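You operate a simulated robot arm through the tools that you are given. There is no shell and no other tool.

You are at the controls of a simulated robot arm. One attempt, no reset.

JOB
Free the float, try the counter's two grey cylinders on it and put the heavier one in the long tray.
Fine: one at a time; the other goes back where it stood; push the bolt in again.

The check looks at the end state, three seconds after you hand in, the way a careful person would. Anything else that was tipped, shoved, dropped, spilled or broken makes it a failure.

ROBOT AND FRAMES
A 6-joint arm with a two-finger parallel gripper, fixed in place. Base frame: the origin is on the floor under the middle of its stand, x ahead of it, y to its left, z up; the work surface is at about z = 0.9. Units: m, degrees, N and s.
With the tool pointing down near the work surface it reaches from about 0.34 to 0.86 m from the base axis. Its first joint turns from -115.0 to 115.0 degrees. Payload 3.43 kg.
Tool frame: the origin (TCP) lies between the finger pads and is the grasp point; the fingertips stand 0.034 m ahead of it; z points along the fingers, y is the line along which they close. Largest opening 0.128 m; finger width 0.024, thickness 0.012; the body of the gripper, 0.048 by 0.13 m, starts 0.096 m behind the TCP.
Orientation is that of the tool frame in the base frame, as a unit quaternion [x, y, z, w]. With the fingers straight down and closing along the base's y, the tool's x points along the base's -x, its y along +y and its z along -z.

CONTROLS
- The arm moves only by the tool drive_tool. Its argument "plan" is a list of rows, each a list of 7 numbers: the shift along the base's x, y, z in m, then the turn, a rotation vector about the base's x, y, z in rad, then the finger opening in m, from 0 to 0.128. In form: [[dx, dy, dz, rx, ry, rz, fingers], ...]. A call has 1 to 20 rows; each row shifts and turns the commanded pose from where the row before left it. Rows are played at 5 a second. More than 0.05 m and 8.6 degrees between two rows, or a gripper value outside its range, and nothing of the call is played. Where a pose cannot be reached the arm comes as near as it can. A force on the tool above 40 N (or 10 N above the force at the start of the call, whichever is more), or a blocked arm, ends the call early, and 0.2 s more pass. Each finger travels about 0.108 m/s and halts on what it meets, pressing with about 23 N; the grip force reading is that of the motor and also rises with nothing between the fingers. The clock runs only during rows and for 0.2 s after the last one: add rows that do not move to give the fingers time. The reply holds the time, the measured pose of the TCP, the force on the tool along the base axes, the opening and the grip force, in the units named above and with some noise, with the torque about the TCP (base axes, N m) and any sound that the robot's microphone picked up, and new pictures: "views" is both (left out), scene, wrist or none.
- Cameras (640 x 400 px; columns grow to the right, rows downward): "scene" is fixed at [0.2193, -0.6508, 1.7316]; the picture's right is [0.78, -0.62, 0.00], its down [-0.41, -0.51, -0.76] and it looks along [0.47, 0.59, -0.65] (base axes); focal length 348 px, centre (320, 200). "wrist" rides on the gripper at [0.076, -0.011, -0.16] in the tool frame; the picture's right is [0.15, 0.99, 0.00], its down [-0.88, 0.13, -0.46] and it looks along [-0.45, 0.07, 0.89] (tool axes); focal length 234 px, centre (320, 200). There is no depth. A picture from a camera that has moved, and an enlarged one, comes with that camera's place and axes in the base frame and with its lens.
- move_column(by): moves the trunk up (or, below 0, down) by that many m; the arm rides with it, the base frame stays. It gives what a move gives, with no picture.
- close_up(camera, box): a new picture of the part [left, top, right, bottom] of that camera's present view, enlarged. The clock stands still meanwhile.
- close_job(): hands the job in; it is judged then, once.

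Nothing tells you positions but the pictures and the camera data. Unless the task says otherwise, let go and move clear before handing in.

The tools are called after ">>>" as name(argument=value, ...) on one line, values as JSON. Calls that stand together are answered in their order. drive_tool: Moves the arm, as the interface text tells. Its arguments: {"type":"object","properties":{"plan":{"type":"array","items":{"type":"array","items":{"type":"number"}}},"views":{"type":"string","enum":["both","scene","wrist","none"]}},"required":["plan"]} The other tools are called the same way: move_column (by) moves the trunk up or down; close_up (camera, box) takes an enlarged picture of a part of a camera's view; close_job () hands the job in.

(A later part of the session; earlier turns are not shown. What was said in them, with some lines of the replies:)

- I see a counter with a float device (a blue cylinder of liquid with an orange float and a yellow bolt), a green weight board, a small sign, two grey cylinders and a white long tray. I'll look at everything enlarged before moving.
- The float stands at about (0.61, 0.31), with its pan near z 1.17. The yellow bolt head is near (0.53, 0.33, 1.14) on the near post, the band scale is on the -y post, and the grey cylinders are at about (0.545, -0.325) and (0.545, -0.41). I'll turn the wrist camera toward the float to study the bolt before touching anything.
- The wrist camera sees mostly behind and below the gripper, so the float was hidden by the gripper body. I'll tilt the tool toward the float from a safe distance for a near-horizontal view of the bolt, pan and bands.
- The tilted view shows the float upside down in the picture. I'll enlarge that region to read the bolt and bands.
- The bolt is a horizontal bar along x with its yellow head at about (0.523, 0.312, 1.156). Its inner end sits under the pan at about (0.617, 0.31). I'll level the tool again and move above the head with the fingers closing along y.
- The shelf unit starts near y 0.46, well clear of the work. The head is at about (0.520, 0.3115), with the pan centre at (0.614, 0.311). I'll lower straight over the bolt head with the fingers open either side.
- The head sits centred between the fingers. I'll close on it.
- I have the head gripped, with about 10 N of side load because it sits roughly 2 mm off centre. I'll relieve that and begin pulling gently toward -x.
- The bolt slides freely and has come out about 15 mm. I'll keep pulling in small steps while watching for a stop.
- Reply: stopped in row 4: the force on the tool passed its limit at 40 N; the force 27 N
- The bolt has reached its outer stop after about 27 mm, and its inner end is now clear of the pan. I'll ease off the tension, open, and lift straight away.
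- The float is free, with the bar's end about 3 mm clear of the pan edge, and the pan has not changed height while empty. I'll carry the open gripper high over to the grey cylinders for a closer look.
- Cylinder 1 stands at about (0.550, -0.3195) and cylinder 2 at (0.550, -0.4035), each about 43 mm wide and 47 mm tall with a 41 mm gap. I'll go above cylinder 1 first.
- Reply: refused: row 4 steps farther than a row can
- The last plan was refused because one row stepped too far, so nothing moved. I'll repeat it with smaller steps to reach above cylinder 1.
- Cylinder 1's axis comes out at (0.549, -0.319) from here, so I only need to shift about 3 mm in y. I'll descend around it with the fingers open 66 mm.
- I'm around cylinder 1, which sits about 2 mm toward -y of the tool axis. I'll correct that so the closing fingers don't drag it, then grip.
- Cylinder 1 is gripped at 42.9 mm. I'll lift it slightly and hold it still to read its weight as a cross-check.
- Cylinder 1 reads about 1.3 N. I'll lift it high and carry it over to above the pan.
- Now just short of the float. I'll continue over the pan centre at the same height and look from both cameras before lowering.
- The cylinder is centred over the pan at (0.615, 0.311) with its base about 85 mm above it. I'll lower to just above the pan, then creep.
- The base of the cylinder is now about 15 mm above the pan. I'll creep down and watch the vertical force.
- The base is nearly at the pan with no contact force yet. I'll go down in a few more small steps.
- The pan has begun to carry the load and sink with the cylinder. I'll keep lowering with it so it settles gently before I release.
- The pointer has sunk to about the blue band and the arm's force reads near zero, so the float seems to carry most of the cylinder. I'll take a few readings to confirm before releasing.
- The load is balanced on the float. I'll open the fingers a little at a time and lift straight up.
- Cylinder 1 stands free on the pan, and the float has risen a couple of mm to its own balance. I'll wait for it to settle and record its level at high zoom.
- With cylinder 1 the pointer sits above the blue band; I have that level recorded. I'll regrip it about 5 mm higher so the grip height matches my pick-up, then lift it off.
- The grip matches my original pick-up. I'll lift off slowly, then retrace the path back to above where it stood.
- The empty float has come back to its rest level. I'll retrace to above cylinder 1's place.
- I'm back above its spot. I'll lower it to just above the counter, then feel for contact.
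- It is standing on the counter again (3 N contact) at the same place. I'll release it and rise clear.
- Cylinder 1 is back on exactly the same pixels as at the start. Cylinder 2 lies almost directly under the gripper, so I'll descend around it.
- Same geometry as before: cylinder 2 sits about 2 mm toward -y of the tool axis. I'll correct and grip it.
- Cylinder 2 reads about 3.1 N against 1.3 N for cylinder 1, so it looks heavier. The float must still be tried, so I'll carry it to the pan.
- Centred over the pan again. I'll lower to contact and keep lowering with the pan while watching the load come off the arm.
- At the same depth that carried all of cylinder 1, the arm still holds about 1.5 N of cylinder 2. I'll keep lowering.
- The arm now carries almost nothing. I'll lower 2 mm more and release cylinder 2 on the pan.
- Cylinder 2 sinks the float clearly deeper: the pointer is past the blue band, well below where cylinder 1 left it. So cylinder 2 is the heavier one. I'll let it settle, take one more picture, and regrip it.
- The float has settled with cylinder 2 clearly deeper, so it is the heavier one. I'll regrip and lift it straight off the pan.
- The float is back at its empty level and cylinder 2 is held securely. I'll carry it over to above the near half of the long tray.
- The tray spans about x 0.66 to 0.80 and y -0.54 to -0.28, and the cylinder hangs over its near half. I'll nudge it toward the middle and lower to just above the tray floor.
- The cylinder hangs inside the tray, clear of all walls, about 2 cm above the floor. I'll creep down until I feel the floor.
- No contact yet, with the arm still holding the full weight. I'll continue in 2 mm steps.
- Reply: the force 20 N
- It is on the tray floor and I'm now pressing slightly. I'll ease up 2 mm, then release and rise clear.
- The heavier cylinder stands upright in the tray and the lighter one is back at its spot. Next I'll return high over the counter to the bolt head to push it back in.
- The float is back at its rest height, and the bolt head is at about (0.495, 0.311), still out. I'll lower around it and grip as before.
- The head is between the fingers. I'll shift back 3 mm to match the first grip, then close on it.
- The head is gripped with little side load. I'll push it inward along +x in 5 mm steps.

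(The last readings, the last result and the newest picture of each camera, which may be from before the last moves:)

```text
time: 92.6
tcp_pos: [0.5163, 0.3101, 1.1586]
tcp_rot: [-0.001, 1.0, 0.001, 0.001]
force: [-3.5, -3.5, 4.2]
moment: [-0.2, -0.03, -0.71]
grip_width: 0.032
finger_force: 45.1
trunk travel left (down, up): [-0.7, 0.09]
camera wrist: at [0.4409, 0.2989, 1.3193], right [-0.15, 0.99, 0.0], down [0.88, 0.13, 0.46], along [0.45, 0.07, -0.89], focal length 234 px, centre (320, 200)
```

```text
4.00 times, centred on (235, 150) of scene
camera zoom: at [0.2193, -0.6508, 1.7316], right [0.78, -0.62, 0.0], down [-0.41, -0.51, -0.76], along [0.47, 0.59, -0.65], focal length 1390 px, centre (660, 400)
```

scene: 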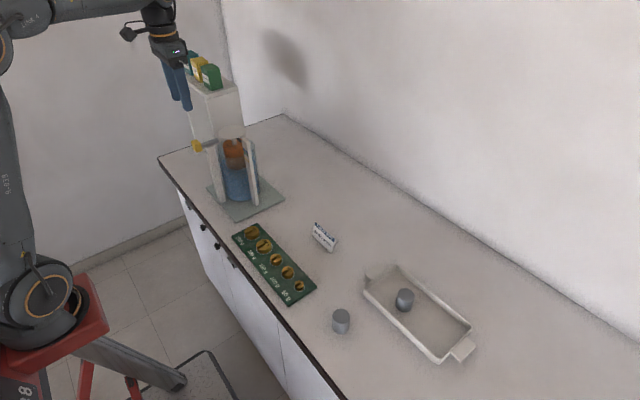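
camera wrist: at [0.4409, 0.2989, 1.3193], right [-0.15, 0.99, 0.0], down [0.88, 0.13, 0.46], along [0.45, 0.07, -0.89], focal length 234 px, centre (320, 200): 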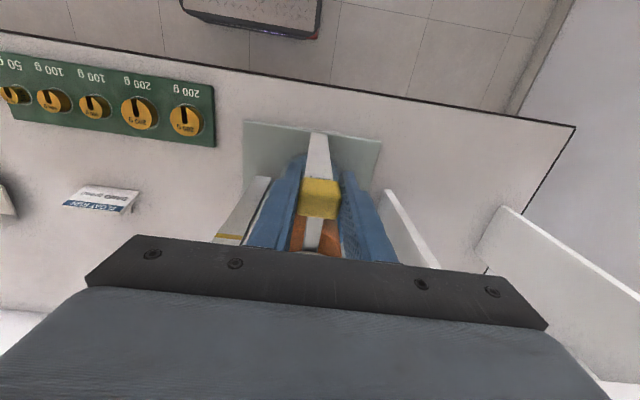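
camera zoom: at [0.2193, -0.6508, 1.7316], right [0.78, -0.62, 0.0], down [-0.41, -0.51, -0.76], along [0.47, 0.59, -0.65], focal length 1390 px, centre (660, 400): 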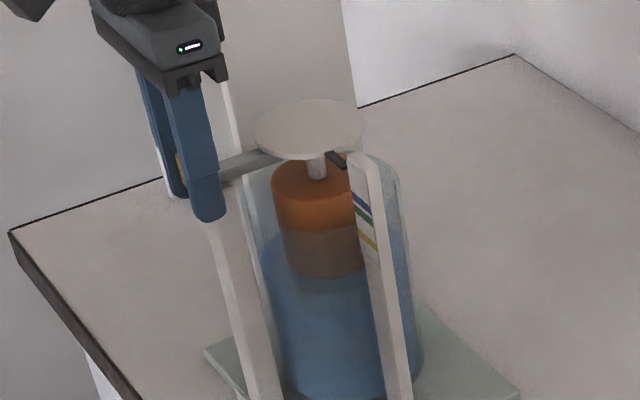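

The bolt is nearly back to its first position, within about 1 mm by my comparison. I'll press on gently to feel the inner stop.

>>> drive_tool(plan=[[0.002, 0, 0, 0, 0, 0, 0.02], [0, 0, 0, 0, 0, 0, 0.02]], views="none")

>>> drive_tool(plan=[[0.002, 0, 0, 0, 0, 0, 0.02], [0, 0, 0, 0, 0, 0, 0.02]], views="wrist")

>>> close_up(camera="wrist", box=[240, 120, 400, 260])

```text
time: 93.2
tcp_pos: [0.5177, 0.3098, 1.1592]
tcp_rot: [-0.002, 1.0, 0.0, -0.001]
force: [-18.5, -7.3, 3.7]
moment: [-0.46, -0.32, -0.31]
grip_width: 0.0322
finger_force: 45.2
trunk travel left (down, up): [-0.7, 0.09]
```

```text
time: 93.8
tcp_pos: [0.5184, 0.3101, 1.1598]
tcp_rot: [-0.001, 1.0, 0.0, -0.003]
force: [-18.0, -3.4, 15.2]
moment: [0.18, 1.14, -0.55]
grip_width: 0.0318
finger_force: 44.8
trunk travel left (down, up): [-0.7, 0.09]
stopped in row 2: the force on the tool passed its limit at 40 N (the readings are from after the stop); the commanded pose is now the measured one
camera wrist: at [0.4426, 0.2994, 1.3199], right [-0.15, 0.99, 0.0], down [0.88, 0.13, 0.45], along [0.44, 0.07, -0.89], focal length 234 px, centre (320, 200)
```

wrist: 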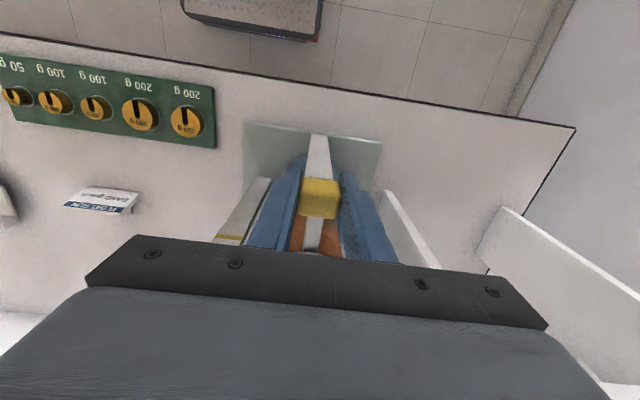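

```text
2.86 times, centred on (320, 190) of wrist
camera zoom: at [0.4426, 0.2994, 1.3199], right [-0.15, 0.99, 0.0], down [0.88, 0.13, 0.45], along [0.44, 0.07, -0.89], focal length 669 px, centre (320, 229)
```

zoom: 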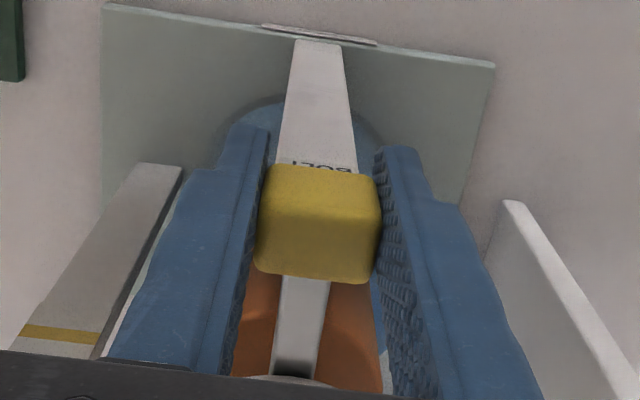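

The bolt has met its inner stop. I'll relax the push a touch, open the fingers and lift straight up.

>>> drive_tool(plan=[[-0.0005, 0, 0, 0, 0, 0, 0.02], [0, 0, 0, 0, 0, 0, 0.034], [0, 0, 0, 0, 0, 0, 0.05], [0, 0, 0, 0, 0, 0, 0.07], [0, 0, 0, 0, 0, 0, 0.07], [0, 0, 0.02, 0, 0, 0, 0.07], [0, 0, 0.04, 0, 0, 0, 0.07], [0, 0, 0.05, 0, 0, 0, 0.07], [0, 0, 0.05, 0, 0, 0, 0.07], [0, 0, 0, 0, 0, 0, 0.07]], views="both")

>>> close_up(camera="wrist", box=[250, 100, 394, 240])

>>> close_up(camera="scene", box=[150, 80, 310, 230])

>>> close_up(camera="scene", box=[220, 210, 490, 380])

```text
time: 96.0
tcp_pos: [0.521, 0.3104, 1.3198]
tcp_rot: [-0.001, 1.0, 0.0, -0.003]
force: [0.8, 0.2, 0.4]
moment: [-0.01, 0.0, -0.01]
grip_width: 0.0701
finger_force: 0.0
trunk travel left (down, up): [-0.7, 0.09]
camera wrist: at [0.445, 0.3, 1.4794], right [-0.15, 0.99, 0.0], down [0.88, 0.13, 0.45], along [0.45, 0.07, -0.89], focal length 234 px, centre (320, 200)
```

scene: 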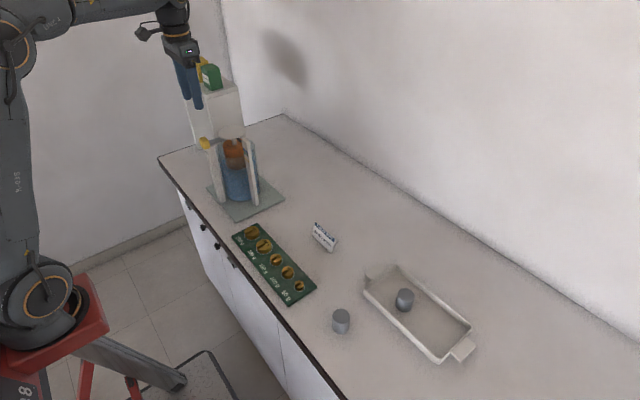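
wrist: 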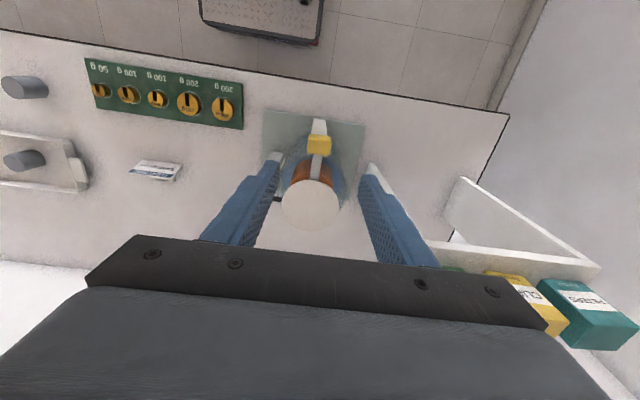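

```text
2.86 times, centred on (322, 170) of wrist
camera zoom: at [0.445, 0.3, 1.4794], right [-0.15, 0.99, 0.0], down [0.88, 0.13, 0.45], along [0.45, 0.07, -0.89], focal length 669 px, centre (314, 286)
```

zoom: 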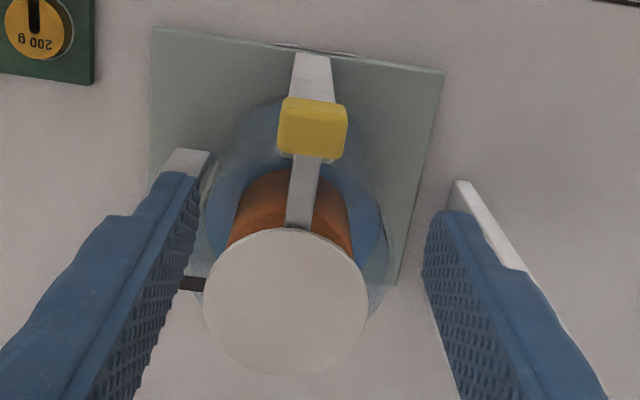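

```text
2.67 times, centred on (230, 155) of scene
camera zoom: at [0.2193, -0.6508, 1.7316], right [0.78, -0.62, 0.0], down [-0.41, -0.51, -0.76], along [0.47, 0.59, -0.65], focal length 927 px, centre (560, 320)
```

zoom: 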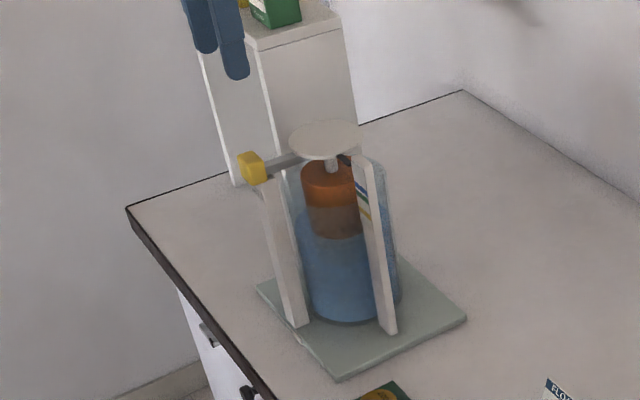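

```text
2.35 times, centred on (355, 295) of scene
camera zoom: at [0.2193, -0.6508, 1.7316], right [0.78, -0.62, 0.0], down [-0.41, -0.51, -0.76], along [0.47, 0.59, -0.65], focal length 818 px, centre (238, -24)
```

zoom: 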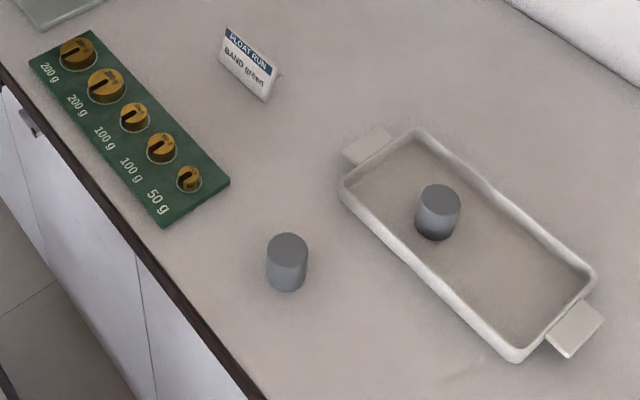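

Everything matches the starting pictures apart from the placed cylinder. I'll zoom in on the bolt to confirm it is seated as far as it was at first.

>>> close_up(camera="wrist", box=[296, 124, 344, 184])

>>> close_up(camera="scene", box=[195, 120, 243, 150])

```text
6.67 times, centred on (320, 154) of wrist
camera zoom: at [0.445, 0.3, 1.4794], right [-0.15, 0.99, 0.0], down [0.88, 0.13, 0.45], along [0.45, 0.07, -0.89], focal length 1561 px, centre (320, 507)
```

zoom: 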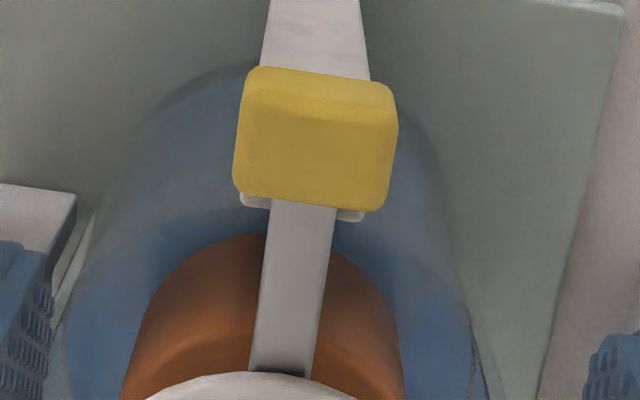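

```text
13.33 times, centred on (219, 135) of scene
camera zoom: at [0.2193, -0.6508, 1.7316], right [0.78, -0.62, 0.0], down [-0.41, -0.51, -0.76], along [0.47, 0.59, -0.65], focal length 4635 px, centre (1667, 1067)
```

zoom: 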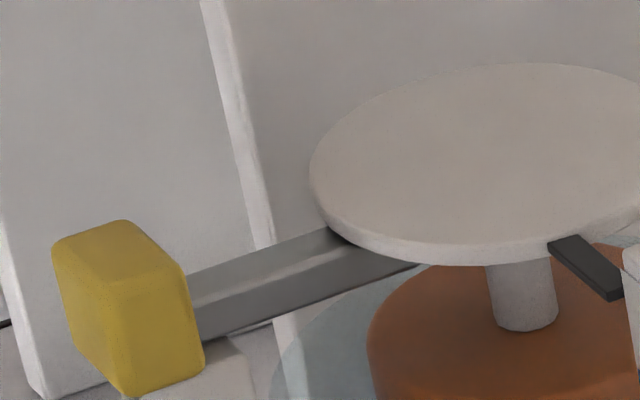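

The bar runs under the pan again and the head sits against the post. I'll return to the viewpoint I used before pulling the bolt to compare the pictures like for like.

>>> drive_tool(plan=[[-0.006, 0.0025, 0.0062, 0, -0.006, 0, 0.08], [0, 0, 0, 0, 0, 0, 0.08], [0, 0, 0, 0, 0, 0, 0.08], [0, 0, 0, 0, 0, 0, 0.08]], views="wrist")

>>> close_up(camera="wrist", box=[250, 100, 394, 240])

```text
time: 97.0
tcp_pos: [0.5153, 0.3132, 1.325]
tcp_rot: [-0.002, 1.0, 0.0, 0.001]
force: [0.6, -0.3, 0.4]
moment: [-0.01, -0.01, 0.0]
grip_width: 0.0802
finger_force: 0.0
trunk travel left (down, up): [-0.7, 0.09]
camera wrist: at [0.4376, 0.3024, 1.4845], right [-0.15, 0.99, 0.0], down [0.88, 0.13, 0.46], along [0.45, 0.07, -0.89], focal length 234 px, centre (320, 200)
```

wrist: 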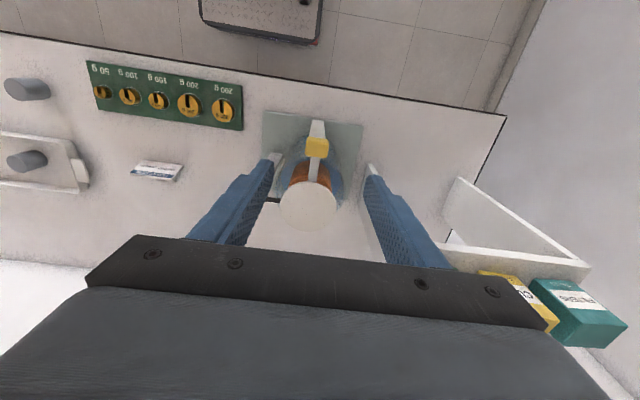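

```text
2.86 times, centred on (322, 170) of wrist
camera zoom: at [0.4376, 0.3024, 1.4845], right [-0.15, 0.99, 0.0], down [0.88, 0.13, 0.46], along [0.45, 0.07, -0.89], focal length 669 px, centre (314, 286)
```

zoom: 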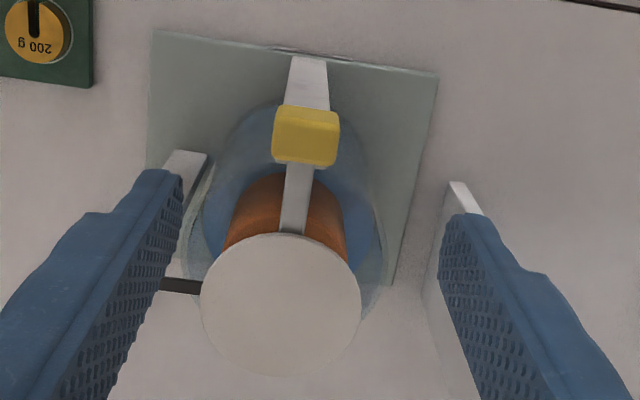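

The picture is identical to the one from before I pulled the bolt, so the bolt is fully in and the stand hasn't moved. I'll retreat to the starting pose for a final look.

>>> drive_tool(plan=[[0, 0, 0.04, 0, 0, 0, 0.1], [-0.008, -0.04, 0.01, 0, 0, 0, 0.128], [-0.008, -0.04, 0.01, 0, 0, 0, 0.128], [-0.008, -0.04, 0.01, 0, 0, 0, 0.128], [-0.008, -0.04, 0.01, 0, 0, 0, 0.128], [-0.008, -0.04, 0.005, 0, 0, 0, 0.128], [0, -0.025, 0, 0, 0, 0, 0.128], [0, 0, 0, 0, 0, 0, 0.128], [0, 0, 0, 0, 0, 0, 0.128]], views="both")

>>> close_up(camera="scene", box=[150, 80, 310, 230])

>>> close_up(camera="scene", box=[220, 210, 490, 380])

```text
time: 99.0
tcp_pos: [0.4738, 0.0885, 1.4077]
tcp_rot: [0.0, 1.0, 0.0, 0.001]
force: [0.6, -0.2, 0.0]
moment: [-0.01, 0.0, 0.02]
grip_width: 0.1281
finger_force: 0.2
trunk travel left (down, up): [-0.7, 0.09]
camera wrist: at [0.396, 0.0775, 1.5683], right [-0.15, 0.99, 0.0], down [0.88, 0.13, 0.46], along [0.45, 0.07, -0.89], focal length 234 px, centre (320, 200)
```

scene: 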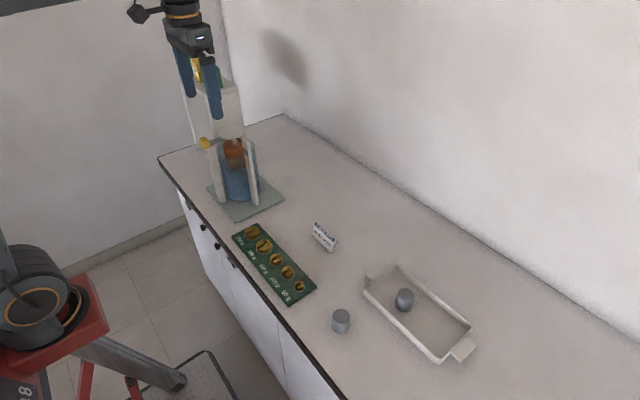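
wrist: 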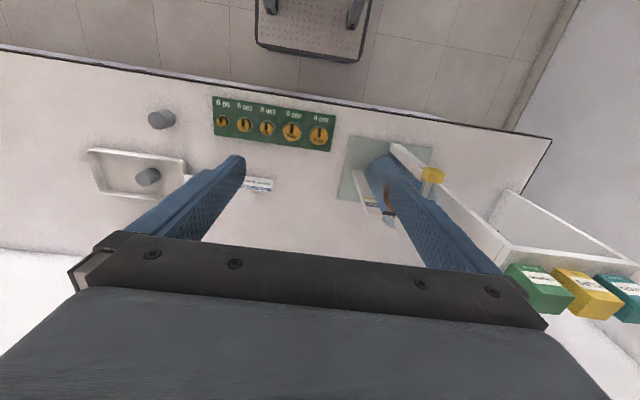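

```text
2.67 times, centred on (230, 155) of scene
camera zoom: at [0.2193, -0.6508, 1.7316], right [0.78, -0.62, 0.0], down [-0.41, -0.51, -0.76], along [0.47, 0.59, -0.65], focal length 927 px, centre (560, 320)
```

zoom: 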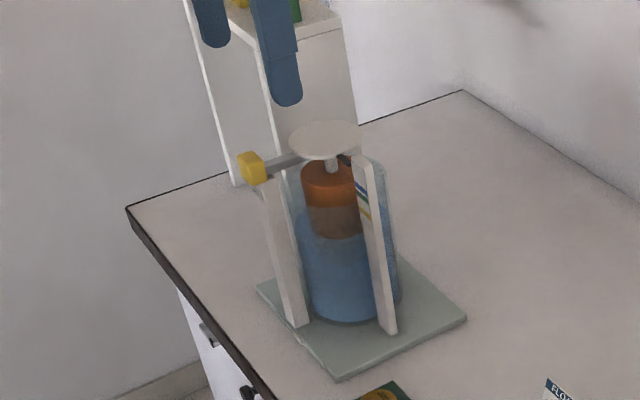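

```text
2.35 times, centred on (355, 295) of scene
camera zoom: at [0.2193, -0.6508, 1.7316], right [0.78, -0.62, 0.0], down [-0.41, -0.51, -0.76], along [0.47, 0.59, -0.65], focal length 818 px, centre (238, -24)
```

zoom: 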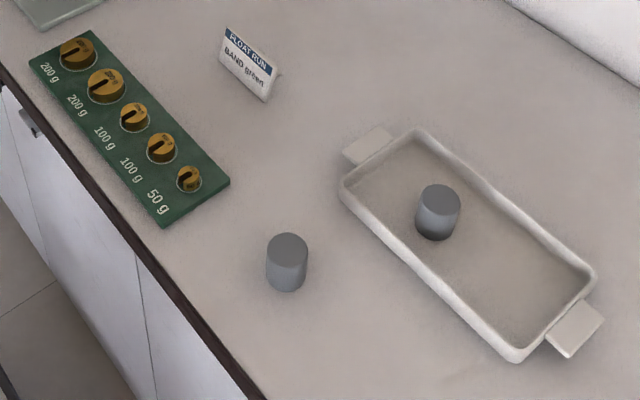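

The pictures match the start except for the one intended change. The heavier cylinder stands in the long tray, the lighter one is back in its place, the bolt is fully in, and the arm is clear with the gripper open, so I'm handing in.

>>> close_job()

```text
The job is handed in.
```

The job is done and handed in. The heavier grey cylinder was the one that stood farther to the robot's right, and it is now upright in the long tray.

- **Weighing:** I tried the cylinders on the freed float one at a time. The one nearer the green board left the pointer above the blue band. The other sank the float clearly deeper, past the blue band. The arm's force readings agreed, at about 1.3 N and 3.1 N.
- **Lighter cylinder:** It is back where it stood; the before and after pictures match.
- **Bolt:** It is pushed in to its stop, and a picture from the same viewpoint as before I pulled it looks identical.
- **Everything else:** The board, card, tray and float stand look unmoved in the final pictures. The gripper is open and clear of everything.
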